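You operate a simulated robot arm through the tools that you are given. There is no shell and no other tool. Be economical: measure what you need, move in short steps, check, and stop when the job is done.

The job below is to be done with a simulated two-armed robot. You get a single attempt, and the scene is never put back.

JOB
Fit the carbon block that the plate asks for into the empty holder.
Fine: the drive is locked out and tried, leave it so; turn the carbon latch over it, shut the brush door.

The check looks at the end state, three seconds after you hand in, the way a careful person would. Anything else that was tipped, shoved, dropped, spilled or broken makes it a failure.

ROBOT AND FRAMES
Two 7-joint arms with two-finger parallel grippers on one trunk, on a base that drives. Base frame: it is fixed to the floor where the robot stands at the start and does not move with it; the origin is under the middle of the robot, x ahead of it, y to its left, z up. Readings come in m, rad, newtons and seconds.
The left shoulder is at the start at [0.05, 0.161, 1.198], the right one opposite. With the tool pointing down near the work surface each hand reaches from about 0.24 to 0.68 m from the robot's upright axis, wherever it stands, measured 20 degrees to its own side. Places, roughly: brush door [0.6, -0.2, 1.4]; carbon latch [0.7, -0.3, 1.2]; control desk [2, 0.9, 0.7]; empty carbon holder [0.7, -0.2, 1.2]. Payload 3.43 kg a hand.
The tool frame of a hand sits at the grasp point between the pads (the TCP): z along the fingers, y along the line on which they close. The tips reach 0.03 m beyond it. The gripper opens to 0.094 m. The fingers are 0.028 m wide and 0.01 m thick; the gripper's body (0.05 by 0.096 m) begins 0.055 m behind the TCP.
Orientation is that of the tool frame in the base frame, as [roll, pitch, yaw] about the fixed x, y, z axes, in that order (R = Rz(yaw) Ry(pitch) Rx(roll)). With the fingers straight down and closing along the base's y, the tool's x points along the base's -x, its y along +y and its z along -z.

CONTROLS
- The arms move only by the tool step_arm. It takes "left_motion", "right_motion" or both (then of equal length, played together; a hand with none holds still); each is a list of rows, each a list of 3 entries, a list of its own where there are three numbers: the shift along the tool's x, y, z in units of 500 mm (1.0 is 500 mm), then the turn, a rotation vector about the tool's x, y, z in units of 90 degrees (1.0 is 90 degrees), then the finger opening in m, from 0 to 0.094. In form: [[[x, y, z], [ax, ay, az], grip], ...]. A call has 1 to 8 rows; each row is the pose to reach, as a shift and turn from the pose commanded when the call began, along the tool's axes at that moment. A call with a number of a shift or a turn outside -1 to 1 is refused whole. Each row takes 0.2 s and may step no farther than 0.05 m and 0.15 rad from the row before; otherwise, or with a gripper value out of range, the whole call is refused. A pose out of reach is approached as far as the arm can. The call stops where the force on the tool passes 40 N (or 10 N more than at its start, if that is more) or the arm is blocked; 0.2 s more then pass. The fingers move at their own pace (about 0.045 m/s each) and stop on an object; they squeeze with about 27 N. The grip force told is the motor's: it shows also when the fingers shut on nothing. Time passes only in rows, and 0.2 s behind the last, so rows that repeat a pose let the fingers close. The reply holds the time, the measured pose of the TCP, the force on the tool along the base axes, the opening and the grip force, in the units named above and with some noise, with the torque about the TCP (base axes, N m) and any sound that the robot's microphone picked up.
- Cameras (640 x 400 px; columns grow to the right, rows downward): "scene" is now at [0.1326, 0.0237, 1.3583]; the picture's right is [0.20, -0.98, 0.00], its down [-0.15, -0.03, -0.99] and it looks along [0.97, 0.20, -0.15] (base axes); focal length 214 px, centre (320, 200). "left" rides on the left gripper at [0.076, -0.014, -0.102] in its tool frame; the picture's right is [0.18, 0.98, 0.00], its down [-0.75, 0.14, -0.64] and it looks along [-0.63, 0.12, 0.77] (tool axes); focal length 243 px, centre (320, 200). "right" rides on the right gripper at [0.076, 0.014, -0.102] in its tool frame; the picture's right is [-0.18, 0.98, 0.00], its down [-0.75, -0.14, -0.64] and it looks along [-0.63, -0.12, 0.77] (tool axes); focal length 243 px, centre (320, 200). There is no depth. A picture from a camera that has moved, and an enlarged one, comes with that camera's place and axes in the base frame and with its lens. The place of the scene camera against the robot may be out by one fixed shift of up to 0.012 m in any direction.
- camera(camera): a new picture of that camera. The clock stands still meanwhile.
- move_column(by): slides the trunk up (or, below 0, down) by that many m; the arms and the scene camera ride with it, the base frame stays. It gives what a move gives, with no picture.
- base_move(legs): drives the robot by 1 to 6 legs, each [ahead, left, turn to the left] in m, m and rad, along the robot's own axes; the way and the turn of a leg run together, so that a leg with both is an arc; at most 1.5 m and 3.142 rad a leg. The arms and the cameras ride along, it lands a little off, and it stops where it bumps. It gives what a move gives.
- turn_head(pan, tilt): turns the head with the scene camera to pan (to the left, within 1.396 rad either way) and tilt (down, from -0.506 to 1.204), counted from straight ahead of the robot. It gives what a move gives.
- close_up(camera, box): a new picture of the part [left, top, right, bottom] of that camera's present view, enlarged. The clock stands still meanwhile.
- hand_in(): hands the job in; it is judged then, once.

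Work in short steps. Places have to be worked out from the pictures, the camera data and where the tool is seen: move nearer, look again, correct. Check each grasp and each placing, and mend what went wrong. You have 120 turns and 100 pictures in all, those below and enlarged ones among them. Open the grippers and draw the arms clear of the work before you hand the job in, unless the task says otherwise; then end with one line.

The tools are called after "Call:" as name(argument=value, ...) on one line, values as JSON. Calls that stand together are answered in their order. step_arm: Moves the arms, as the interface text tells. Its arguments: {"type":"object","properties":{"left_motion":{"type":"array"},"right_motion":{"type":"array"}},"required":[]} The other tools are called the same way: move_column (by) slides the trunk up or down; base_move (legs) drives the base; turn_head (pan, tilt) turns the head that bears the scene camera; camera (camera) takes a picture; close_up (camera, box) takes an enlarged picture of a part of a camera's view; hand_in () hands the job in.

At the start:

```text
t: 0.0
left_eef_pos: [0.3909, 0.1224, 0.9995]
left_ee_rot: [-3.141, 0.0, -3.141]
left_contact_force: [-0.2, -0.5, -0.2]
left_moment: [-0.04, -0.01, 0.01]
left_grip_width: 0.0939
left_grasp_force: 0.1
right_eef_pos: [0.4966, -0.2641, 0.9995]
right_ee_rot: [3.141, 0.0, 3.141]
right_contact_force: [-0.2, 0.0, 0.2]
right_moment: [-0.02, -0.01, 0.01]
right_grip_width: 0.0938
right_grasp_force: 0.0
trunk travel left (down, up): [-0.225, 0.042]
robot x, y, heading: [-0.0023, 0.0006, -0.0]
head pan, tilt: [0.206, 0.154]
```

scene: 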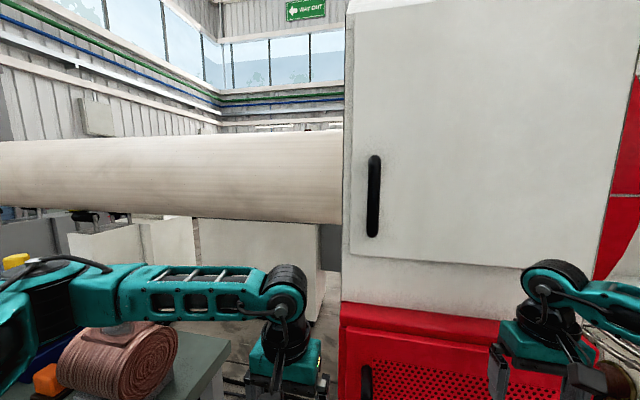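
right: 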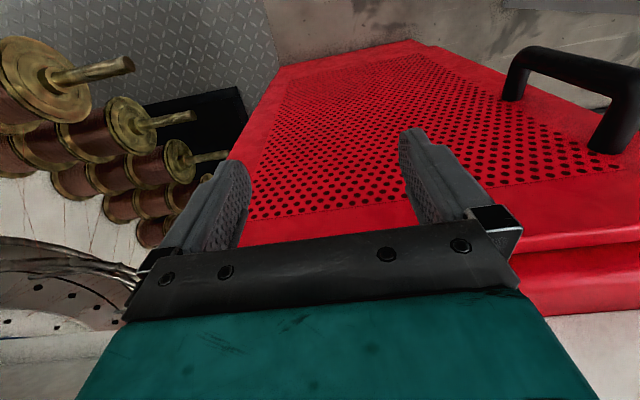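
left: 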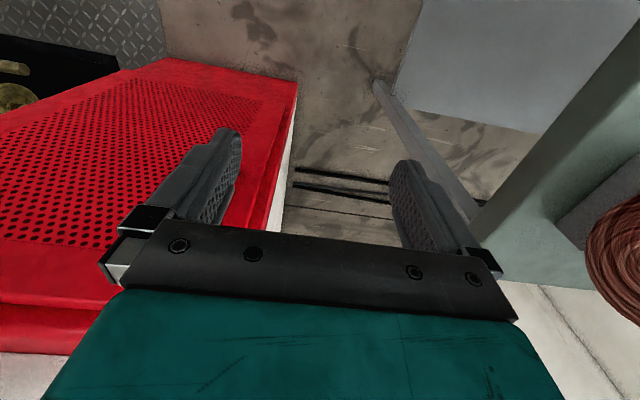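

The door in front appears closed, with a handle on its left edge. I look around first for the plate and the carbon blocks.

Call:
turn_head(pan=0.7, tilt=0.6)

Call:
camera(camera="scene")

Call:
turn_head(pan=-0.6, tilt=0.4)

Call:
camera(camera="scene")

```text
t: 0.9
left_eef_pos: [0.3916, 0.1241, 1.0]
left_ee_rot: [3.141, 0.001, -3.139]
left_contact_force: [0.3, 0.7, 0.1]
left_moment: [0.01, 0.03, 0.01]
left_grip_width: 0.0938
left_grasp_force: 0.1
right_eef_pos: [0.4956, -0.2646, 1.0002]
right_ee_rot: [3.141, 0.0, -3.141]
right_contact_force: [-0.2, -1.3, -0.1]
right_moment: [-0.02, -0.03, 0.02]
right_grip_width: 0.0939
right_grasp_force: 0.0
trunk travel left (down, up): [-0.225, 0.042]
robot x, y, heading: [-0.0025, 0.0041, -0.001]
head pan, tilt: [0.7, 0.6]
```

```text
96 pictures are left
camera scene: at [0.1095, 0.0616, 1.3173], right [0.64, -0.77, 0.0], down [-0.43, -0.36, -0.83], along [0.63, 0.53, -0.56], focal length 214 px, centre (320, 200)
```

scene: 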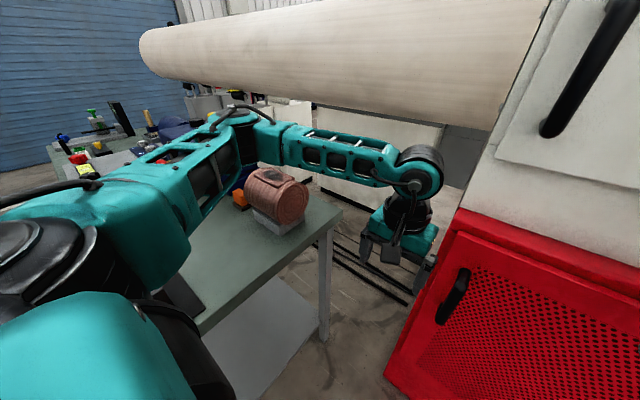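

```text
t: 2.4
left_eef_pos: [0.3923, 0.1237, 0.9995]
left_ee_rot: [3.141, 0.0, -3.138]
left_contact_force: [-0.5, -0.6, -0.4]
left_moment: [-0.03, 0.02, 0.0]
left_grip_width: 0.0941
left_grasp_force: 0.0
right_eef_pos: [0.4964, -0.2649, 0.999]
right_ee_rot: [-3.141, 0.002, -3.141]
right_contact_force: [0.7, 0.3, 0.6]
right_moment: [0.0, 0.02, 0.0]
right_grip_width: 0.0941
right_grasp_force: 0.0
trunk travel left (down, up): [-0.225, 0.042]
robot x, y, heading: [-0.0018, 0.0015, -0.001]
head pan, tilt: [-0.6, 0.4]
```

```text
95 pictures are left
camera scene: at [0.1183, -0.0475, 1.3354], right [-0.56, -0.83, 0.0], down [-0.32, 0.22, -0.92], along [0.76, -0.52, -0.39], focal length 214 px, centre (320, 200)
```

scene: 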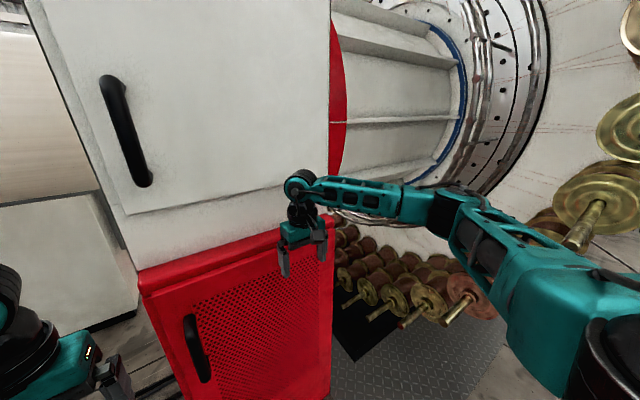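

The work bench is to the left. I look further left and down, then toward the control desk.

Call:
turn_head(pan=1.35, tilt=0.6)

Call:
camera(camera="scene")

Call:
turn_head(pan=0.8, tilt=0.25)

Call:
camera(camera="scene")

Call:
turn_head(pan=-1.39, tilt=0.5)

Call:
camera(camera="scene")

```text
t: 4.3
left_eef_pos: [0.391, 0.1225, 1.0]
left_ee_rot: [-3.141, 0.0, -3.139]
left_contact_force: [0.7, 0.2, 0.8]
left_moment: [0.03, -0.01, -0.02]
left_grip_width: 0.0939
left_grasp_force: 0.0
right_eef_pos: [0.4976, -0.2644, 1.0]
right_ee_rot: [3.141, 0.0, 3.141]
right_contact_force: [-0.4, 0.0, -0.3]
right_moment: [-0.04, 0.02, 0.02]
right_grip_width: 0.0939
right_grasp_force: 0.2
trunk travel left (down, up): [-0.225, 0.042]
robot x, y, heading: [-0.0019, 0.0013, 0.004]
head pan, tilt: [1.349, 0.6]
```

```text
94 pictures are left
camera scene: at [0.0613, 0.091, 1.3172], right [0.98, -0.22, 0.0], down [-0.12, -0.55, -0.83], along [0.18, 0.8, -0.56], focal length 214 px, centre (320, 200)
```

scene: 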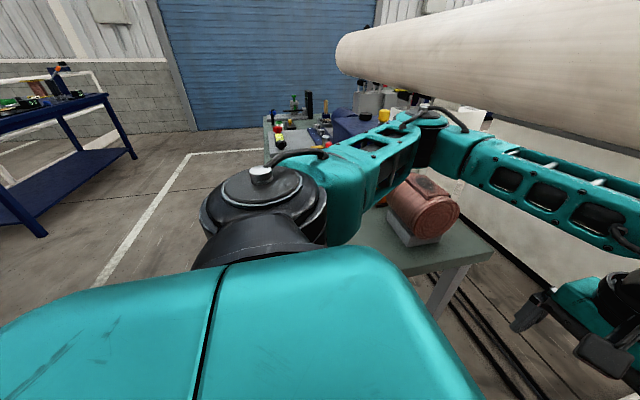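

```text
t: 5.3
left_eef_pos: [0.3909, 0.1225, 1.0005]
left_ee_rot: [-3.142, 0.0, -3.141]
left_contact_force: [0.1, -0.2, 0.3]
left_moment: [-0.03, -0.04, -0.02]
left_grip_width: 0.0939
left_grasp_force: 0.1
right_eef_pos: [0.4965, -0.2645, 1.0014]
right_ee_rot: [3.141, 0.0, -3.14]
right_contact_force: [0.3, 0.0, -0.3]
right_moment: [-0.01, -0.02, 0.04]
right_grip_width: 0.0939
right_grasp_force: 0.1
trunk travel left (down, up): [-0.225, 0.042]
robot x, y, heading: [0.0017, 0.0001, 0.005]
head pan, tilt: [0.799, 0.25]
```

```text
93 pictures are left
camera scene: at [0.1069, 0.0718, 1.3494], right [0.72, -0.7, 0.0], down [-0.17, -0.18, -0.97], along [0.67, 0.7, -0.25], focal length 214 px, centre (320, 200)
```

scene: 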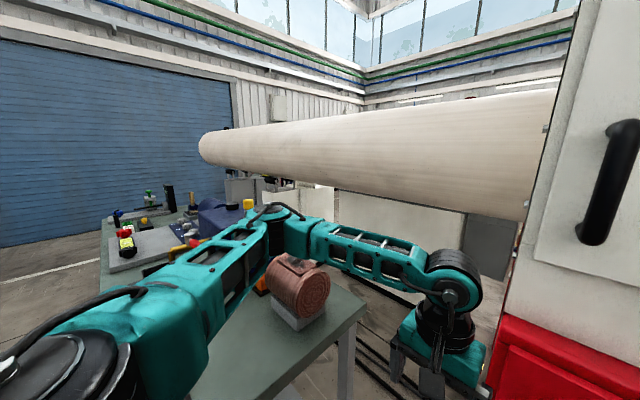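

```text
t: 7.3
left_eef_pos: [0.3913, 0.1235, 1.0004]
left_ee_rot: [-3.142, 0.001, -3.14]
left_contact_force: [0.0, 0.7, 0.2]
left_moment: [-0.02, 0.03, -0.02]
left_grip_width: 0.0941
left_grasp_force: 0.0
right_eef_pos: [0.4962, -0.2638, 1.0001]
right_ee_rot: [-3.141, 0.001, -3.141]
right_contact_force: [0.4, -1.1, 0.6]
right_moment: [0.01, -0.01, 0.0]
right_grip_width: 0.0939
right_grasp_force: 0.0
trunk travel left (down, up): [-0.225, 0.042]
robot x, y, heading: [-0.0002, -0.0015, -0.002]
head pan, tilt: [-1.389, 0.499]
```

```text
92 pictures are left
camera scene: at [0.0583, -0.0847, 1.3263], right [-0.98, -0.18, 0.0], down [-0.09, 0.47, -0.88], along [0.16, -0.86, -0.48], focal length 214 px, centre (320, 200)
```

scene: 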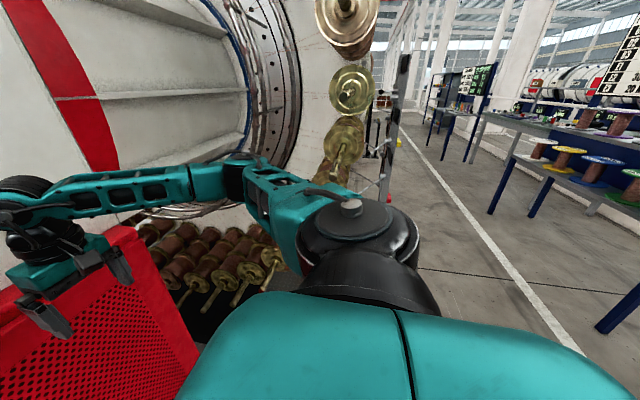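

The left arm hides the bench. I raise the left hand and yaw it toward the bench so its camera can look over it.

Call:
step_arm(left_motion=[[[0, 0, -0.05], [0, 0, -0.09], 0.09], [[0, 0, -0.1], [0, 0, -0.18], 0.09], [[0, 0, -0.16], [0, 0, -0.27], 0.09], [[0, 0, -0.22], [0, 0, -0.36], 0.09], [[0, 0, -0.28], [0, 0, -0.45], 0.09], [[0, 0, -0.34], [0, 0, -0.54], 0.09], [[0, 0, -0.4], [0, 0, -0.63], 0.09], [[0, 0, -0.44], [0, 0, -0.72], 0.09]])

Call:
camera(camera="left")

```text
t: 9.1
left_eef_pos: [0.391, 0.1237, 1.2197]
left_ee_rot: [3.141, 0.0, -2.007]
left_contact_force: [-0.5, -0.5, -0.2]
left_moment: [0.02, -0.02, 0.0]
left_grip_width: 0.0899
left_grasp_force: 0.2
right_eef_pos: [0.4978, -0.2651, 1.0001]
right_ee_rot: [3.14, 0.0, 3.141]
right_contact_force: [-0.3, -0.3, 0.6]
right_moment: [-0.03, 0.0, 0.01]
right_grip_width: 0.094
right_grasp_force: 0.1
trunk travel left (down, up): [-0.225, 0.042]
robot x, y, heading: [0.0001, 0.0011, 0.002]
head pan, tilt: [-1.389, 0.499]
```

```text
91 pictures are left
camera left: at [0.3714, 0.0484, 1.3234], right [-0.97, 0.25, 0.0], down [0.19, 0.74, 0.64], along [0.16, 0.62, -0.77], focal length 243 px, centre (320, 200)
```

left: 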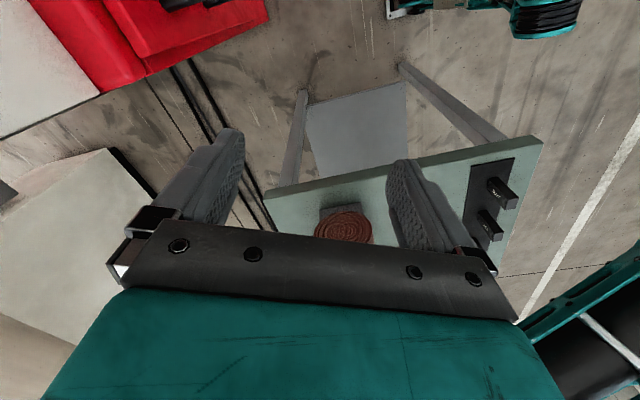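

Black blocks stand on a mat at the near corner of the bench, around (0.1, 0.45). I look closer.

Call:
close_up(camera="left", box=[420, 120, 560, 290])

Call:
turn_head(pan=1.39, tilt=1.1)

Call:
camera(camera="scene")

```text
2.35 times, centred on (490, 205) of left
camera zoom: at [0.3714, 0.0484, 1.3234], right [-0.97, 0.25, 0.0], down [0.19, 0.74, 0.64], along [0.16, 0.62, -0.77], focal length 571 px, centre (-80, 188)
```

zoom: 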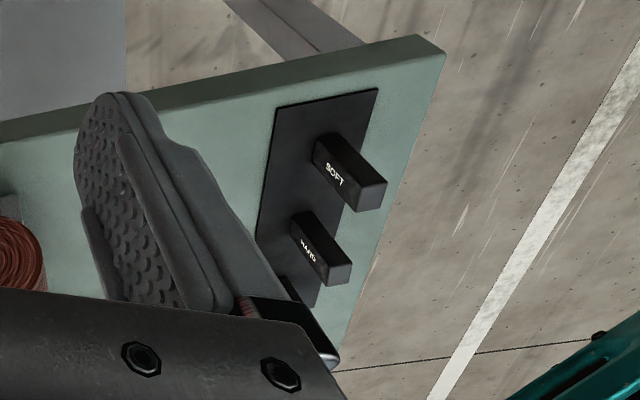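

```text
t: 11.6
left_eef_pos: [0.3917, 0.1238, 1.2208]
left_ee_rot: [-3.141, 0.001, -2.011]
left_contact_force: [0.2, -0.3, -0.8]
left_moment: [0.0, -0.01, 0.0]
left_grip_width: 0.0903
left_grasp_force: 0.1
right_eef_pos: [0.4972, -0.2632, 1.0005]
right_ee_rot: [3.141, -0.001, 3.142]
right_contact_force: [0.0, 0.3, -0.3]
right_moment: [0.0, -0.02, -0.02]
right_grip_width: 0.0939
right_grasp_force: 0.1
trunk travel left (down, up): [-0.225, 0.042]
robot x, y, heading: [-0.0029, 0.0025, 0.002]
head pan, tilt: [1.389, 1.1]
```

```text
89 pictures are left
camera scene: at [0.0532, 0.0669, 1.2786], right [0.98, -0.18, 0.0], down [-0.16, -0.88, -0.45], along [0.08, 0.45, -0.89], focal length 214 px, centre (320, 200)
```

scene: 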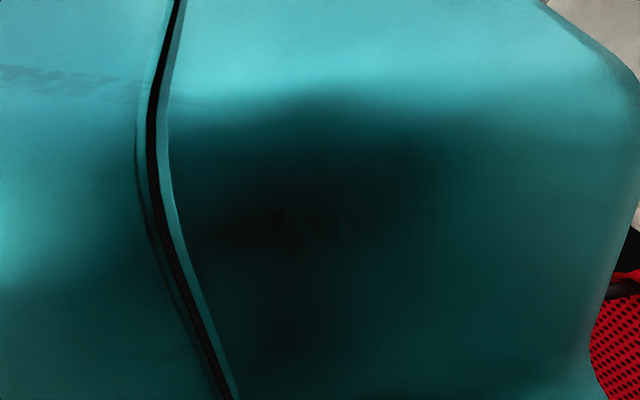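

Two or more standing blocks are labelled (SOFT, HARD, ...). The plate must be inside, so I open the door first: tuck the right hand low and back, and start turning the left tool to point forward.

Call:
step_arm(left_motion=[[[0, 0, 0], [0.042, -0.066, 0.042], 0.09], [[0, 0, 0], [0.084, -0.132, 0.084], 0.09], [[0, 0, 0], [0.127, -0.199, 0.127], 0.09], [[0, 0, 0], [0.169, -0.266, 0.169], 0.09], [[0, 0, 0], [0.211, -0.332, 0.211], 0.09], [[0, 0, 0], [0.253, -0.398, 0.253], 0.09], [[0, 0, 0], [0.296, -0.465, 0.296], 0.09], [[0, 0, 0], [0.338, -0.531, 0.338], 0.09]], right_motion=[[[0.05, 0, 0.0], [0, 0, 0], 0.09], [[0.1, 0, 0.03], [0, 0, 0], 0.09], [[0.15, 0, 0.06], [0, 0, 0], 0.09], [[0.2, 0, 0.1], [0, 0, 0], 0.09], [[0.25, 0, 0.14], [0, 0, 0], 0.09], [[0.3, 0, 0.18], [0, 0, 0], 0.09], [[0.35, 0, 0.22], [0, 0, 0], 0.09], [[0.38, 0, 0.26], [0, 0, 0], 0.09]])

Call:
step_arm(left_motion=[[[0, 0, 0], [0.042, -0.066, 0.042], 0.09], [[0, 0, 0], [0.084, -0.132, 0.084], 0.09], [[0, 0, 0], [0.127, -0.199, 0.127], 0.09], [[0, 0, 0], [0.169, -0.266, 0.169], 0.09], [[0, 0, 0], [0.211, -0.332, 0.211], 0.09], [[0, 0, 0], [0.223, -0.35, 0.223], 0.09]])

Call:
turn_head(pan=-0.05, tilt=0.1)

Call:
camera(camera="scene")

Call:
camera(camera="left")

```text
t: 13.4
left_eef_pos: [0.3906, 0.1235, 1.2196]
left_ee_rot: [-2.755, 0.923, -2.393]
left_contact_force: [-0.5, -0.2, 0.0]
left_moment: [0.01, 0.01, -0.01]
left_grip_width: 0.0902
left_grasp_force: 0.2
right_eef_pos: [0.3061, -0.2656, 0.8709]
right_ee_rot: [3.141, 0.002, 3.141]
right_contact_force: [0.0, -0.1, 0.5]
right_moment: [0.02, -0.01, 0.02]
right_grip_width: 0.0897
right_grasp_force: 0.0
trunk travel left (down, up): [-0.225, 0.042]
robot x, y, heading: [-0.0017, 0.002, 0.003]
head pan, tilt: [1.389, 1.1]
```

```text
t: 14.8
left_eef_pos: [0.4235, 0.0998, 1.2263]
left_ee_rot: [0.644, 1.57, 0.642]
left_contact_force: [-0.3, -0.1, 0.1]
left_moment: [0.0, 0.03, 0.01]
left_grip_width: 0.0901
left_grasp_force: 0.1
left hand out of reach, approached as far as the arm can: row 3, 4, 5, 6
right_eef_pos: [0.3073, -0.2638, 0.8703]
right_ee_rot: [3.141, 0.001, -3.141]
right_contact_force: [-1.4, 0.1, 1.0]
right_moment: [0.01, 0.0, 0.05]
right_grip_width: 0.0901
right_grasp_force: 0.1
trunk travel left (down, up): [-0.225, 0.042]
robot x, y, heading: [-0.0002, -0.0003, -0.004]
head pan, tilt: [1.389, 1.1]
```

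```text
t: 16.3
left_eef_pos: [0.4213, 0.0989, 1.2266]
left_ee_rot: [-2.695, 1.569, -2.693]
left_contact_force: [0.5, 0.5, 0.1]
left_moment: [0.01, 0.01, -0.02]
left_grip_width: 0.0902
left_grasp_force: 0.1
right_eef_pos: [0.3062, -0.2652, 0.8704]
right_ee_rot: [3.141, 0.002, -3.141]
right_contact_force: [-0.4, 0.5, 0.1]
right_moment: [0.01, 0.0, 0.01]
right_grip_width: 0.09
right_grasp_force: 0.1
trunk travel left (down, up): [-0.225, 0.042]
robot x, y, heading: [-0.0005, -0.0013, 0.002]
head pan, tilt: [-0.051, 0.099]
```

```text
88 pictures are left
camera scene: at [0.1337, 0.0002, 1.3633], right [-0.05, -1.0, 0.0], down [-0.1, 0.01, -0.99], along [0.99, -0.05, -0.1], focal length 214 px, centre (320, 200)
```

scene: 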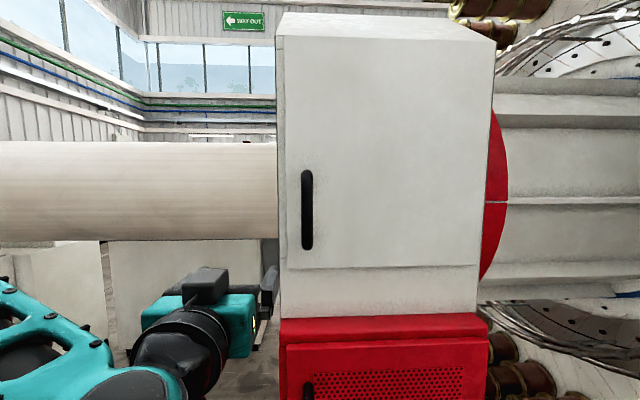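

```text
87 pictures are left
camera left: at [0.3199, 0.0849, 1.1497], right [0.0, 0.98, -0.18], down [-0.64, 0.14, 0.75], along [0.77, 0.12, 0.63], focal length 243 px, centre (320, 200)
```

left: 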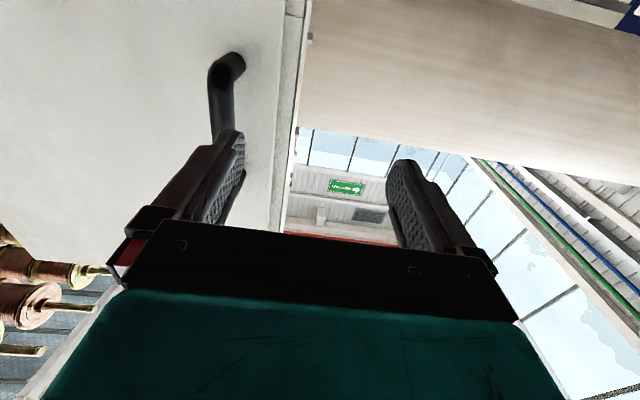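

The handle bar is at about x=0.575, y=0.01, z from 1.215 to 1.375. I line the left hand up in front of it.

Call:
step_arm(left_motion=[[[-0.033, -0.045, 0], [0, 0, 0], 0.094], [[-0.066, -0.09, 0], [0, 0, 0], 0.094], [[-0.1, -0.135, 0.03], [0, 0, 0], 0.094], [[-0.13, -0.178, 0.06], [0, 0, 0], 0.094], [[-0.13, -0.178, 0.11], [0, 0, 0], 0.094]])

Call:
camera(camera="left")

Call:
camera(camera="scene")

```text
t: 17.5
left_eef_pos: [0.4775, 0.01, 1.289]
left_ee_rot: [-2.726, 1.568, -2.73]
left_contact_force: [0.5, -0.3, -0.3]
left_moment: [0.03, -0.01, 0.04]
left_grip_width: 0.0942
left_grasp_force: 0.1
right_eef_pos: [0.3066, -0.2651, 0.8712]
right_ee_rot: [-3.141, 0.0, -3.141]
right_contact_force: [-0.6, 0.1, -0.2]
right_moment: [0.01, -0.04, 0.0]
right_grip_width: 0.0898
right_grasp_force: 0.0
trunk travel left (down, up): [-0.225, 0.042]
robot x, y, heading: [-0.0044, -0.0008, -0.002]
head pan, tilt: [-0.051, 0.099]
```

```text
86 pictures are left
camera left: at [0.3748, -0.0043, 1.2141], right [0.0, 0.98, -0.18], down [-0.64, 0.14, 0.75], along [0.77, 0.12, 0.63], focal length 243 px, centre (320, 200)
```

left: 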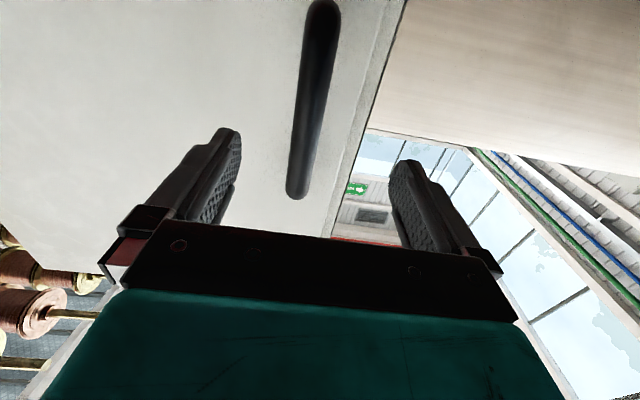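

```text
85 pictures are left
camera scene: at [0.1341, 0.0004, 1.3633], right [-0.05, -1.0, 0.0], down [-0.1, 0.0, -0.99], along [0.99, -0.05, -0.1], focal length 214 px, centre (320, 200)
```

scene: 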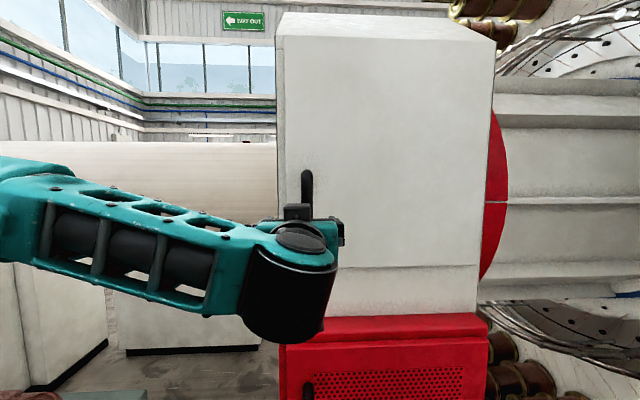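

The handle sits at y≈0.0, so I shift by -0.01 and go forward, then close.

Call:
step_arm(left_motion=[[[0, -0.02, 0.05], [0, 0, 0], 0.094], [[0, -0.02, 0.1], [0, 0, 0], 0.094], [[0, -0.02, 0.15], [0, 0, 0], 0.094], [[0, -0.02, 0.18], [0, 0, 0], 0.094]])

Call:
step_arm(left_motion=[[[0, 0, 0], [0, 0, 0], 0.04], [[0, 0, 0], [0, 0, 0], 0.0], [[0, 0, 0], [0, 0, 0], 0.0], [[0, 0, 0], [0, 0, 0], 0.0], [[0, 0, 0], [0, 0, 0], 0.0], [[0, 0, 0], [0, 0, 0], 0.0]])

Call:
camera(camera="left")

```text
t: 18.5
left_eef_pos: [0.5665, -0.0001, 1.2909]
left_ee_rot: [-0.286, 1.57, -0.286]
left_contact_force: [-1.1, 0.0, -0.5]
left_moment: [0.02, 0.0, -0.03]
left_grip_width: 0.0938
left_grasp_force: 0.0
right_eef_pos: [0.3068, -0.2642, 0.8711]
right_ee_rot: [-3.141, 0.0, -3.141]
right_contact_force: [0.3, -0.3, 1.0]
right_moment: [0.0, 0.01, 0.0]
right_grip_width: 0.0896
right_grasp_force: 0.1
trunk travel left (down, up): [-0.225, 0.042]
robot x, y, heading: [-0.003, 0.0007, 0.001]
head pan, tilt: [-0.051, 0.099]
```

```text
t: 19.9
left_eef_pos: [0.567, -0.0004, 1.2906]
left_ee_rot: [-2.927, 1.57, -2.93]
left_contact_force: [-2.9, -0.5, -0.7]
left_moment: [0.0, 0.07, -0.05]
left_grip_width: 0.0249
left_grasp_force: 44.5
right_eef_pos: [0.3069, -0.2639, 0.8713]
right_ee_rot: [3.141, -0.001, -3.141]
right_contact_force: [-0.5, -0.1, -0.2]
right_moment: [-0.01, -0.01, 0.0]
right_grip_width: 0.0901
right_grasp_force: 0.0
trunk travel left (down, up): [-0.225, 0.042]
robot x, y, heading: [-0.0001, -0.004, -0.002]
head pan, tilt: [-0.051, 0.099]
```

```text
84 pictures are left
camera left: at [0.4647, -0.0139, 1.2145], right [0.0, 0.98, -0.18], down [-0.64, 0.14, 0.75], along [0.77, 0.12, 0.63], focal length 243 px, centre (320, 200)
```

left: 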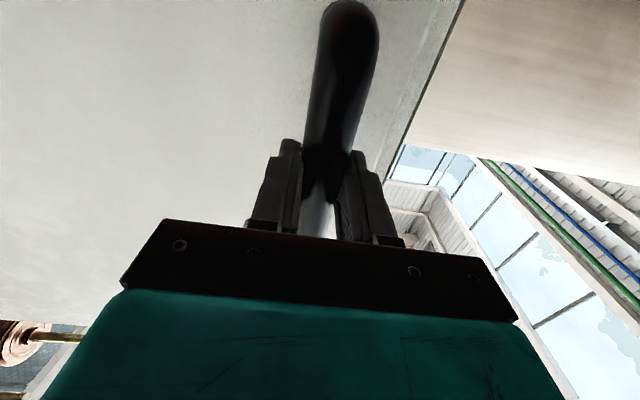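

The handle is gripped (25 mm). I pull the door along its arc about a hinge near (0.6, -0.39), first to 16°.

Call:
step_arm(left_motion=[[[0, -0.002, -0.027], [-0.022, 0, 0], 0.0], [[0, -0.007, -0.054], [-0.044, 0, 0], 0.0], [[0, -0.012, -0.081], [-0.067, 0, 0], 0.0], [[0, -0.017, -0.108], [-0.089, 0, 0], 0.0], [[0, -0.024, -0.135], [-0.111, 0, 0], 0.0], [[0, -0.032, -0.161], [-0.133, 0, 0], 0.0], [[0, -0.041, -0.187], [-0.156, 0, 0], 0.0], [[0, -0.049, -0.212], [-0.178, 0, 0], 0.0]])

Call:
camera(camera="scene")

```text
t: 21.7
left_eef_pos: [0.4636, -0.0318, 1.2905]
left_ee_rot: [1.694, 1.567, 1.961]
left_contact_force: [11.1, -31.1, 9.0]
left_moment: [-0.5, 0.35, -0.45]
left_grip_width: 0.0246
left_grasp_force: 45.3
right_eef_pos: [0.3068, -0.2671, 0.8677]
right_ee_rot: [3.137, -0.001, 3.14]
right_contact_force: [0.2, -0.4, -0.5]
right_moment: [0.02, -0.02, 0.0]
right_grip_width: 0.0897
right_grasp_force: 0.0
trunk travel left (down, up): [-0.225, 0.042]
robot x, y, heading: [-0.0001, -0.0007, 0.003]
head pan, tilt: [-0.051, 0.099]
```

```text
83 pictures are left
camera scene: at [0.1353, -0.0054, 1.3632], right [-0.05, -1.0, 0.0], down [-0.1, 0.01, -0.99], along [0.99, -0.05, -0.1], focal length 214 px, centre (320, 200)
```

scene: 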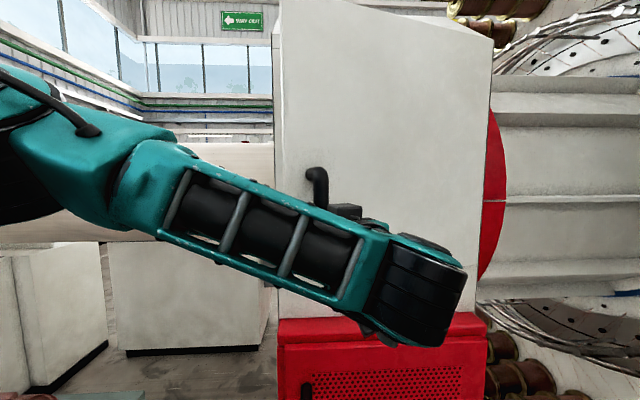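

The door is moving, but with sideways load (-31 N in y). I release the handle, back off a little and look.

Call:
step_arm(left_motion=[[[0, 0, 0], [0, 0, 0], 0.05], [[0, 0, 0], [0, 0, 0], 0.09], [[0, 0, 0], [0, 0, 0], 0.09], [[0, 0, 0], [0, 0, 0], 0.09], [[0, 0, -0.08], [0, 0, 0], 0.09], [[0, 0.05, -0.15], [0, 0, 0], 0.09], [[0, 0.14, -0.15], [0, 0, 0], 0.09], [[0, 0.24, -0.15], [0, 0, 0], 0.09]])

Call:
camera(camera="scene")

Call:
camera(camera="left")

```text
t: 23.5
left_eef_pos: [0.3564, 0.0722, 1.2899]
left_ee_rot: [-2.138, 1.57, -1.861]
left_contact_force: [0.6, 0.5, -0.5]
left_moment: [-0.02, 0.02, 0.02]
left_grip_width: 0.0899
left_grasp_force: 0.0
right_eef_pos: [0.3044, -0.2646, 0.8713]
right_ee_rot: [-3.141, -0.002, 3.14]
right_contact_force: [-0.1, 0.0, -0.1]
right_moment: [-0.01, 0.0, 0.01]
right_grip_width: 0.0903
right_grasp_force: 0.0
trunk travel left (down, up): [-0.225, 0.042]
robot x, y, heading: [-0.0, -0.0012, 0.002]
head pan, tilt: [-0.051, 0.099]
```

```text
82 pictures are left
camera scene: at [0.1333, 0.0012, 1.3634], right [-0.05, -1.0, 0.0], down [-0.1, 0.0, -1.0], along [0.99, -0.05, -0.1], focal length 214 px, centre (320, 200)
```

scene: 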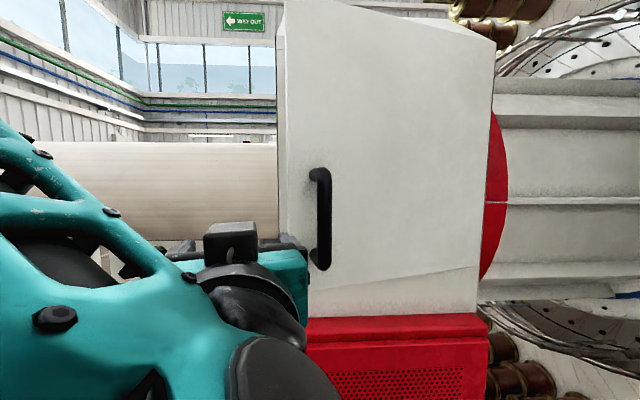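

```text
81 pictures are left
camera left: at [0.2615, 0.0292, 1.2137], right [-0.27, 0.94, -0.19], down [-0.66, -0.04, 0.75], along [0.7, 0.33, 0.63], focal length 243 px, centre (320, 200)
```

left: 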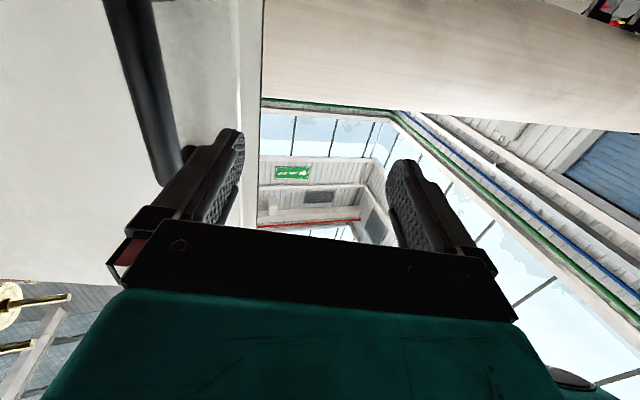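

The door stands about 16° open and stays there. I turn the left hand to point diagonally right and close its fingers, so I can hook behind the door's free edge (about (0.49, 0.01)) and push from inside.

Call:
step_arm(left_motion=[[[0, 0.02, 0.02], [0.085, 0, 0], 0.05], [[0, 0.04, 0.04], [0.17, 0, 0], 0.0], [[0, 0.06, 0.06], [0.255, 0, 0], 0.0], [[0, 0.09, 0.08], [0.34, 0, 0], 0.0], [[0, 0.12, 0.1], [0.425, 0, 0], 0.0], [[0, 0.14, 0.11], [0.51, 0, 0], 0.0], [[0, 0.14, 0.11], [0.595, 0, 0], 0.0], [[0, 0.14, 0.11], [0.68, 0, 0], 0.0]])

Call:
camera(camera="scene")

Call:
camera(camera="left")

```text
t: 25.3
left_eef_pos: [0.3903, 0.1522, 1.2907]
left_ee_rot: [-0.915, 1.567, -1.706]
left_contact_force: [1.0, 0.2, -0.9]
left_moment: [0.01, 0.0, 0.02]
left_grip_width: 0.0001
left_grasp_force: 26.7
left hand out of reach, approached as far as the arm can: row 2, 3, 4, 5, 6, 7
right_eef_pos: [0.3064, -0.2644, 0.8715]
right_ee_rot: [3.141, 0.0, 3.141]
right_contact_force: [-0.1, -0.9, -0.4]
right_moment: [0.0, -0.02, -0.02]
right_grip_width: 0.0902
right_grasp_force: 0.1
trunk travel left (down, up): [-0.225, 0.042]
robot x, y, heading: [0.001, 0.0022, 0.0]
head pan, tilt: [-0.051, 0.099]
```

```text
80 pictures are left
camera scene: at [0.1338, 0.0004, 1.3634], right [-0.05, -1.0, 0.0], down [-0.1, 0.0, -0.99], along [0.99, -0.05, -0.1], focal length 214 px, centre (320, 200)
```

scene: 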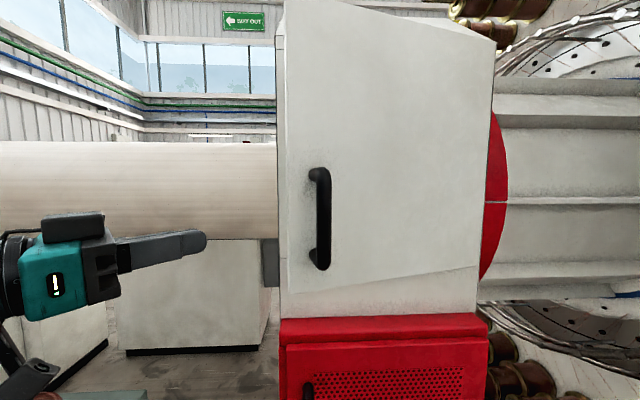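

```text
79 pictures are left
camera left: at [0.3079, 0.2158, 1.2143], right [0.7, 0.69, -0.19], down [-0.35, 0.56, 0.75], along [0.62, -0.46, 0.63], focal length 243 px, centre (320, 200)
```

left: 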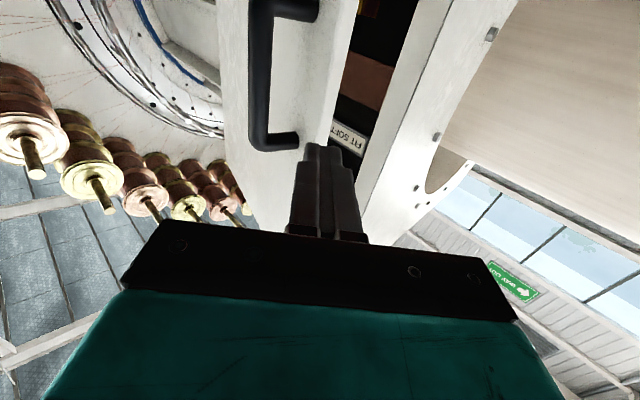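

The plate shows through the gap: "FIT SOFT". I zoom in to be sure.

Call:
close_up(camera="left", box=[280, 60, 440, 160])

```text
4.00 times, centred on (360, 110) of left
camera zoom: at [0.3079, 0.2158, 1.2143], right [0.7, 0.69, -0.19], down [-0.35, 0.56, 0.75], along [0.62, -0.46, 0.63], focal length 970 px, centre (160, 560)
```

zoom: 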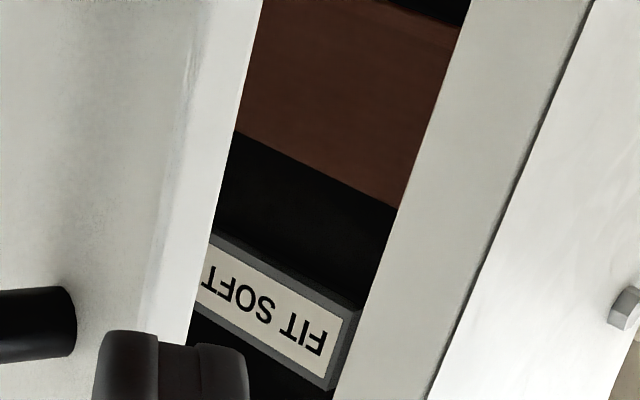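

Plate says FIT SOFT. I move the closed fingers to the gap at a steeper angle, ready to go behind the edge.

Call:
step_arm(left_motion=[[[0, 0.041, 0.065], [0.055, 0, 0], 0.0], [[0, 0.082, 0.13], [0.11, 0, 0], 0.0], [[0, 0.124, 0.195], [0.166, 0, 0], 0.0], [[0, 0.165, 0.26], [0.222, 0, 0], 0.0]])

Call:
camera(camera="left")

Call:
camera(camera="scene")

```text
t: 26.3
left_eef_pos: [0.5408, 0.1174, 1.2901]
left_ee_rot: [-2.467, 1.567, 2.677]
left_contact_force: [0.4, 0.3, 0.2]
left_moment: [-0.01, -0.02, -0.03]
left_grip_width: 0.0
left_grasp_force: 27.2
left hand out of reach, approached as far as the arm can: row 2
right_eef_pos: [0.3064, -0.2645, 0.8704]
right_ee_rot: [3.141, 0.0, -3.141]
right_contact_force: [0.3, -0.8, 0.0]
right_moment: [0.01, 0.0, -0.01]
right_grip_width: 0.0902
right_grasp_force: 0.1
trunk travel left (down, up): [-0.225, 0.042]
robot x, y, heading: [-0.0012, 0.0037, -0.0]
head pan, tilt: [-0.051, 0.099]
```

```text
77 pictures are left
camera left: at [0.4853, 0.2057, 1.2144], right [0.89, 0.41, -0.19], down [-0.14, 0.64, 0.75], along [0.43, -0.65, 0.63], focal length 243 px, centre (320, 200)
```

left: 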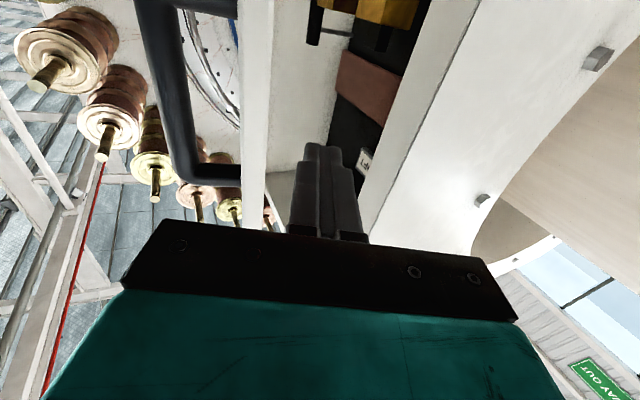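

```text
76 pictures are left
camera scene: at [0.1343, -0.0007, 1.3632], right [-0.05, -1.0, 0.0], down [-0.1, 0.01, -0.99], along [0.99, -0.05, -0.1], focal length 214 px, centre (320, 200)
```

scene: 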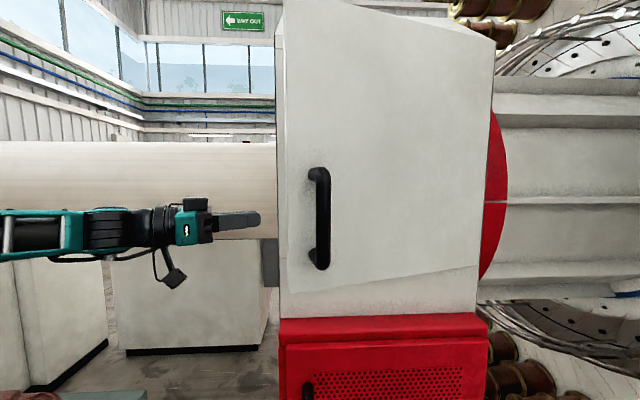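

The fingers point straight into the gap between the door edge and the frame. I advance 0.1 m, then push the door outward.

Call:
step_arm(left_motion=[[[0, 0.01, 0.07], [0, 0, 0], 0.0], [[0, 0.01, 0.14], [0, 0, 0], 0.0], [[0, 0.01, 0.2], [0, 0, 0], 0.0], [[0, -0.05, 0.19], [0, 0, 0], 0.0], [[0, -0.1, 0.18], [0, 0, 0], 0.0], [[0, -0.15, 0.17], [0, 0, 0], 0.0], [[0, -0.2, 0.16], [0, 0, 0], 0.0]])

Call:
camera(camera="scene")

Call:
camera(camera="left")

```text
t: 27.9
left_eef_pos: [0.4829, 0.0032, 1.2909]
left_ee_rot: [2.362, 1.569, 1.222]
left_contact_force: [0.3, -0.4, -0.7]
left_moment: [0.03, 0.01, 0.01]
left_grip_width: 0.0002
left_grasp_force: 27.4
right_eef_pos: [0.3058, -0.2647, 0.871]
right_ee_rot: [3.141, 0.0, 3.141]
right_contact_force: [-0.2, -0.5, 0.6]
right_moment: [-0.01, -0.03, -0.02]
right_grip_width: 0.09
right_grasp_force: 0.0
trunk travel left (down, up): [-0.225, 0.042]
robot x, y, heading: [0.0003, 0.0024, -0.004]
head pan, tilt: [-0.051, 0.099]
```

```text
75 pictures are left
camera scene: at [0.1333, 0.0002, 1.3634], right [-0.05, -1.0, 0.0], down [-0.1, 0.01, -1.0], along [0.99, -0.05, -0.1], focal length 214 px, centre (320, 200)
```

scene: 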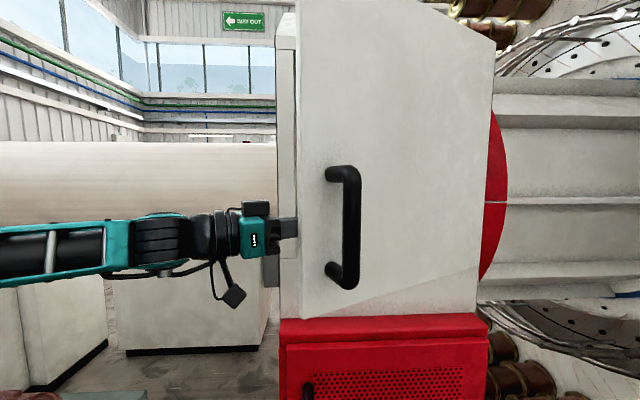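

```text
74 pictures are left
camera left: at [0.4271, 0.0914, 1.2148], right [0.89, 0.41, -0.18], down [-0.14, 0.64, 0.75], along [0.43, -0.65, 0.63], focal length 243 px, centre (320, 200)
```

left: 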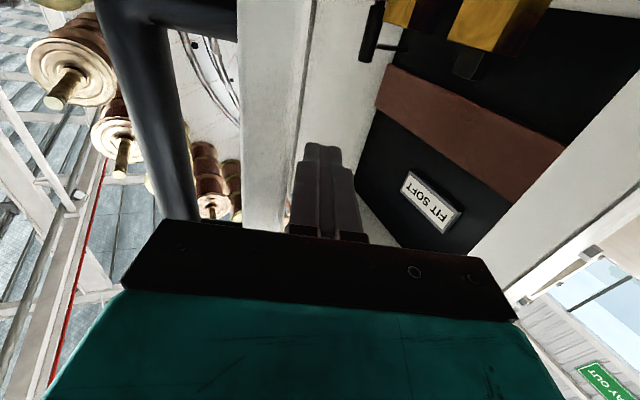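

The door swings freely and the plate is clear. I keep pushing in an arc to the right.

Call:
step_arm(left_motion=[[[0, -0.07, 0.025], [0, 0, 0], 0.0], [[0, -0.14, 0.05], [0.03, 0, 0], 0.0], [[0, -0.21, 0.075], [0.07, 0, 0], 0.0], [[0, -0.27, 0.1], [0.11, 0, 0], 0.0], [[0, -0.31, 0.15], [0.15, 0, 0], 0.0], [[0, -0.34, 0.2], [0.19, 0, 0], 0.0], [[0, -0.38, 0.25], [0.23, 0, 0], 0.0], [[0, -0.41, 0.3], [0.27, 0, 0], 0.0]])

Call:
camera(camera="scene")

Call:
camera(camera="left")

```text
t: 29.7
left_eef_pos: [0.3603, -0.2196, 1.2901]
left_ee_rot: [1.738, 1.571, 0.176]
left_contact_force: [0.0, -0.4, 0.1]
left_moment: [0.04, -0.01, 0.02]
left_grip_width: 0.0
left_grasp_force: 26.9
right_eef_pos: [0.3064, -0.2652, 0.8699]
right_ee_rot: [3.141, 0.001, -3.141]
right_contact_force: [0.3, -0.1, -1.1]
right_moment: [0.01, 0.0, -0.01]
right_grip_width: 0.09
right_grasp_force: 0.0
trunk travel left (down, up): [-0.225, 0.042]
robot x, y, heading: [-0.0012, -0.0019, 0.002]
head pan, tilt: [-0.051, 0.099]
```

```text
73 pictures are left
camera scene: at [0.1337, -0.0007, 1.3633], right [-0.05, -1.0, 0.0], down [-0.1, 0.01, -1.0], along [0.99, -0.05, -0.1], focal length 214 px, centre (320, 200)
```

scene: 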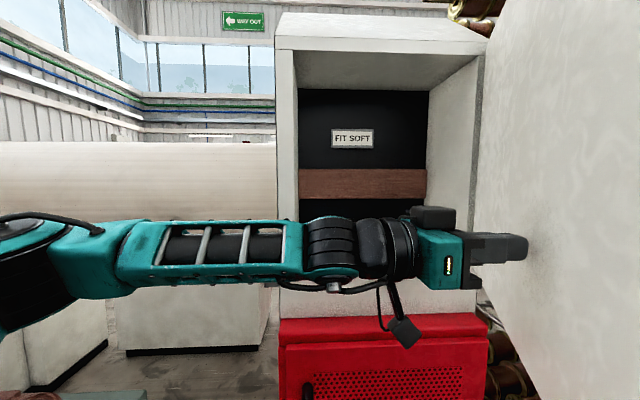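

```text
72 pictures are left
camera left: at [0.3454, -0.117, 1.2146], right [0.98, 0.01, -0.18], down [0.14, 0.64, 0.75], along [0.12, -0.77, 0.63], focal length 243 px, centre (320, 200)
```

left: 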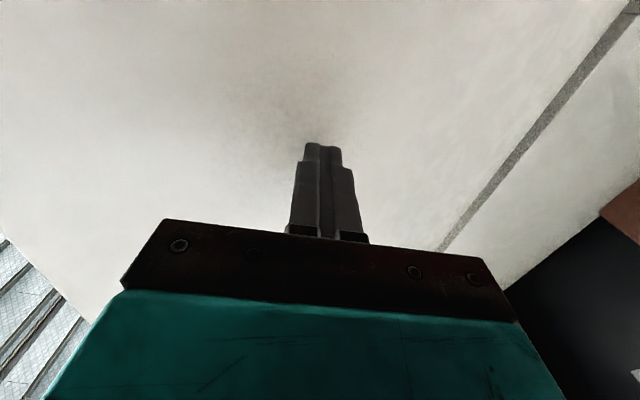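

The door is about 65° open and the plate reads FIT SOFT. I keep pushing toward -y.

Call:
step_arm(left_motion=[[[0, 0, 0.06], [0, 0, 0], 0.0], [[0, 0, 0.12], [0, 0, 0], 0.0], [[0, 0, 0.18], [0, 0, 0], 0.0], [[0, 0, 0.24], [0, 0, 0], 0.0], [[0, 0, 0.3], [0, 0, 0], 0.0]])

Call:
turn_head(pan=-0.7, tilt=0.2)

Call:
camera(camera="scene")

```text
t: 30.9
left_eef_pos: [0.361, -0.3688, 1.29]
left_ee_rot: [-1.538, 1.568, -3.101]
left_contact_force: [-0.4, -0.4, -0.6]
left_moment: [0.0, -0.03, 0.0]
left_grip_width: 0.0
left_grasp_force: 26.9
right_eef_pos: [0.3063, -0.265, 0.8695]
right_ee_rot: [3.141, 0.001, -3.141]
right_contact_force: [-0.5, -0.1, -0.4]
right_moment: [0.0, -0.01, 0.01]
right_grip_width: 0.09
right_grasp_force: 0.0
trunk travel left (down, up): [-0.225, 0.042]
robot x, y, heading: [0.0001, 0.0023, -0.004]
head pan, tilt: [-0.051, 0.099]
```

```text
t: 32.0
left_eef_pos: [0.3613, -0.3681, 1.2899]
left_ee_rot: [-1.113, 1.571, -2.676]
left_contact_force: [-0.5, 0.2, -0.7]
left_moment: [0.0, -0.01, -0.01]
left_grip_width: 0.0
left_grasp_force: 26.7
right_eef_pos: [0.3072, -0.2648, 0.8708]
right_ee_rot: [3.14, 0.0, 3.141]
right_contact_force: [-0.5, 0.4, 1.4]
right_moment: [-0.05, -0.01, 0.03]
right_grip_width: 0.0901
right_grasp_force: 0.0
trunk travel left (down, up): [-0.225, 0.042]
robot x, y, heading: [0.0027, 0.0059, -0.001]
head pan, tilt: [-0.7, 0.201]
```

```text
71 pictures are left
camera scene: at [0.1131, -0.0551, 1.354], right [-0.64, -0.77, 0.0], down [-0.15, 0.13, -0.98], along [0.75, -0.63, -0.2], focal length 214 px, centre (320, 200)
```

scene: 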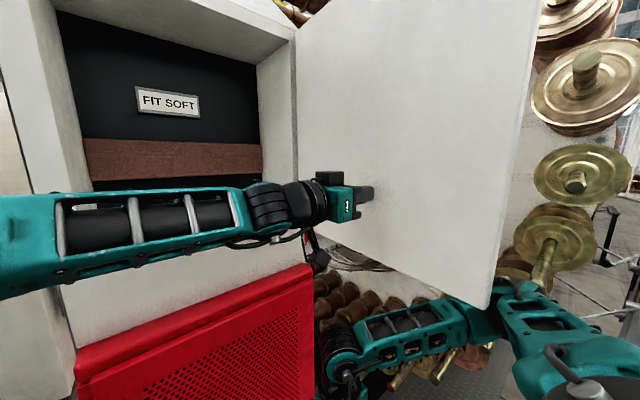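

The door is past 90° and stays put. I withdraw the left hand and inspect the holder and latch inside.

Call:
step_arm(left_motion=[[[0, 0, -0.08], [0, 0, 0], 0.0], [[0, 0, -0.18], [0, 0, 0], 0.0], [[0, 0, -0.28], [0, 0, 0], 0.0], [[0, 0, -0.38], [0, 0, 0], 0.0], [[0, 0, -0.48], [0, 0, 0], 0.0], [[0, 0, -0.58], [0, 0, 0], 0.0], [[0, 0, -0.68], [0, 0, 0], 0.03], [[0, 0, -0.78], [0, 0, 0], 0.06]])

Call:
turn_head(pan=-0.3, tilt=0.2)

Call:
camera(camera="scene")

```text
t: 33.8
left_eef_pos: [0.3579, 0.0238, 1.2902]
left_ee_rot: [-1.146, 1.571, -2.711]
left_contact_force: [0.8, 0.3, -0.5]
left_moment: [-0.01, -0.02, 0.05]
left_grip_width: 0.0493
left_grasp_force: 0.0
right_eef_pos: [0.3063, -0.2642, 0.8707]
right_ee_rot: [-3.141, 0.0, 3.141]
right_contact_force: [0.6, 0.0, 0.8]
right_moment: [0.0, 0.03, 0.0]
right_grip_width: 0.0898
right_grasp_force: 0.1
trunk travel left (down, up): [-0.225, 0.042]
robot x, y, heading: [0.0023, 0.0024, -0.001]
head pan, tilt: [-0.7, 0.201]
```

```text
t: 34.6
left_eef_pos: [0.3583, 0.0216, 1.2901]
left_ee_rot: [-0.99, 1.57, -2.551]
left_contact_force: [-0.5, 0.4, 0.2]
left_moment: [0.02, -0.01, 0.01]
left_grip_width: 0.0599
left_grasp_force: 0.0
right_eef_pos: [0.3056, -0.2651, 0.8712]
right_ee_rot: [-3.141, 0.0, -3.14]
right_contact_force: [0.0, 0.6, 0.6]
right_moment: [-0.03, 0.07, 0.01]
right_grip_width: 0.0898
right_grasp_force: 0.1
trunk travel left (down, up): [-0.225, 0.042]
robot x, y, heading: [0.0006, -0.0027, 0.005]
head pan, tilt: [-0.3, 0.201]
```

```text
70 pictures are left
camera scene: at [0.1308, -0.0229, 1.354], right [-0.3, -0.95, 0.0], down [-0.19, 0.06, -0.98], along [0.94, -0.29, -0.2], focal length 214 px, centre (320, 200)
```

scene: 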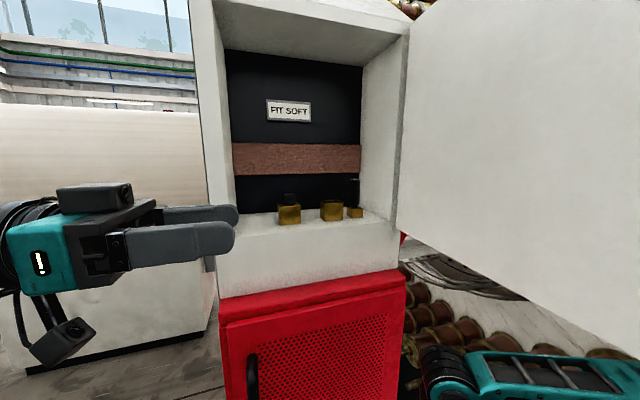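

Call:
close_up(camera="scene", box=[220, 130, 420, 255])

```text
3.20 times, centred on (320, 192) of scene
camera zoom: at [0.1308, -0.0229, 1.354], right [-0.3, -0.95, 0.0], down [-0.19, 0.06, -0.98], along [0.94, -0.29, -0.2], focal length 686 px, centre (320, 224)
```

zoom: 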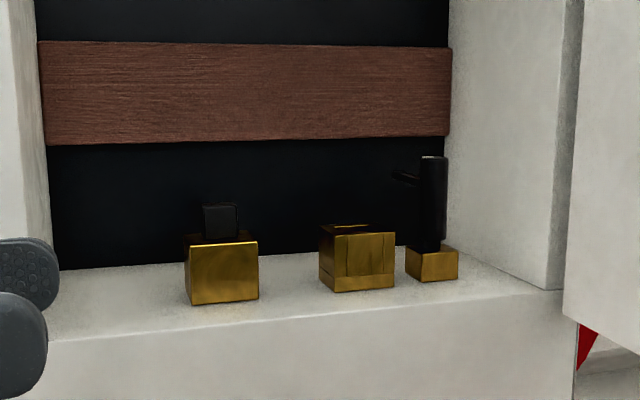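

Inside are three brass items on the sill: a filled holder on the left, the empty one in the middle, and on the right a post with a latch lever. I turn the left hand toward pointing down to look at these from above with its camera.

Call:
step_arm(left_motion=[[[-0.05, 0.02, 0.02], [-0.055, 0.055, -0.055], 0.06], [[-0.1, 0.04, 0.04], [-0.11, 0.11, -0.11], 0.06], [[-0.15, 0.06, 0.06], [-0.165, 0.165, -0.165], 0.06], [[-0.2, 0.08, 0.08], [-0.22, 0.22, -0.22], 0.06], [[-0.24, 0.1, 0.1], [-0.275, 0.275, -0.275], 0.06], [[-0.26, 0.12, 0.12], [-0.33, 0.33, -0.33], 0.06], [[-0.26, 0.12, 0.14], [-0.385, 0.385, -0.385], 0.06]])

Call:
step_arm(left_motion=[[[0, 0, 0], [-0.055, 0.055, -0.055], 0.06], [[0, 0, 0], [-0.11, 0.11, -0.11], 0.06], [[0, 0, 0], [-0.165, 0.165, -0.165], 0.06], [[0, 0, 0], [-0.22, 0.22, -0.22], 0.06], [[0, 0, 0], [-0.275, 0.275, -0.275], 0.06], [[0, 0, 0], [-0.33, 0.33, -0.33], 0.06], [[0, 0, 0], [-0.385, 0.385, -0.385], 0.06]])

Call:
camera(camera="left")

```text
t: 36.2
left_eef_pos: [0.4253, -0.0505, 1.4204]
left_ee_rot: [-2.679, 0.726, 2.686]
left_contact_force: [-0.3, -0.4, 0.2]
left_moment: [-0.01, 0.02, 0.0]
left_grip_width: 0.0598
left_grasp_force: 0.1
left hand out of reach, approached as far as the arm can: row 7
right_eef_pos: [0.306, -0.2654, 0.8694]
right_ee_rot: [3.141, 0.002, -3.141]
right_contact_force: [0.2, -0.4, 0.4]
right_moment: [0.01, 0.02, -0.01]
right_grip_width: 0.0901
right_grasp_force: 0.0
trunk travel left (down, up): [-0.225, 0.042]
robot x, y, heading: [-0.0002, -0.0019, 0.002]
head pan, tilt: [-0.3, 0.201]
```

```text
t: 37.8
left_eef_pos: [0.2931, -0.0902, 1.4171]
left_ee_rot: [-3.12, -0.026, -3.129]
left_contact_force: [-1.1, 1.0, 0.2]
left_moment: [-0.01, -0.05, 0.0]
left_grip_width: 0.0599
left_grasp_force: 0.0
left hand out of reach, approached as far as the arm can: row 1, 2, 3, 4, 5, 6, 7
right_eef_pos: [0.3048, -0.2641, 0.8715]
right_ee_rot: [-3.141, 0.001, -3.141]
right_contact_force: [-0.6, 0.6, 1.1]
right_moment: [-0.01, -0.03, 0.0]
right_grip_width: 0.09
right_grasp_force: 0.1
trunk travel left (down, up): [-0.225, 0.042]
robot x, y, heading: [0.0025, 0.0002, 0.001]
head pan, tilt: [-0.3, 0.201]
```

```text
68 pictures are left
camera left: at [0.2199, -0.1026, 1.5227], right [-0.2, 0.98, -0.02], down [0.77, 0.16, 0.62], along [0.61, 0.11, -0.78], focal length 243 px, centre (320, 200)
```

left: 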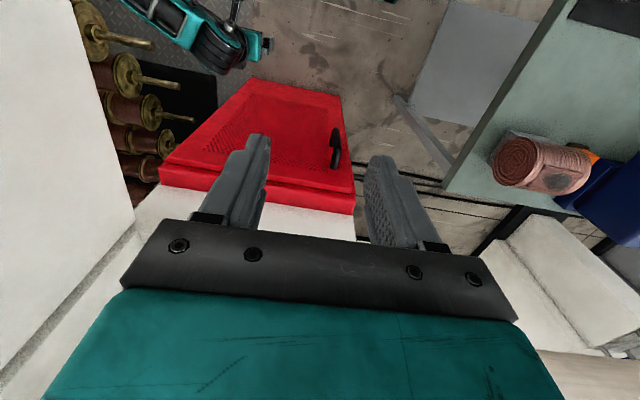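

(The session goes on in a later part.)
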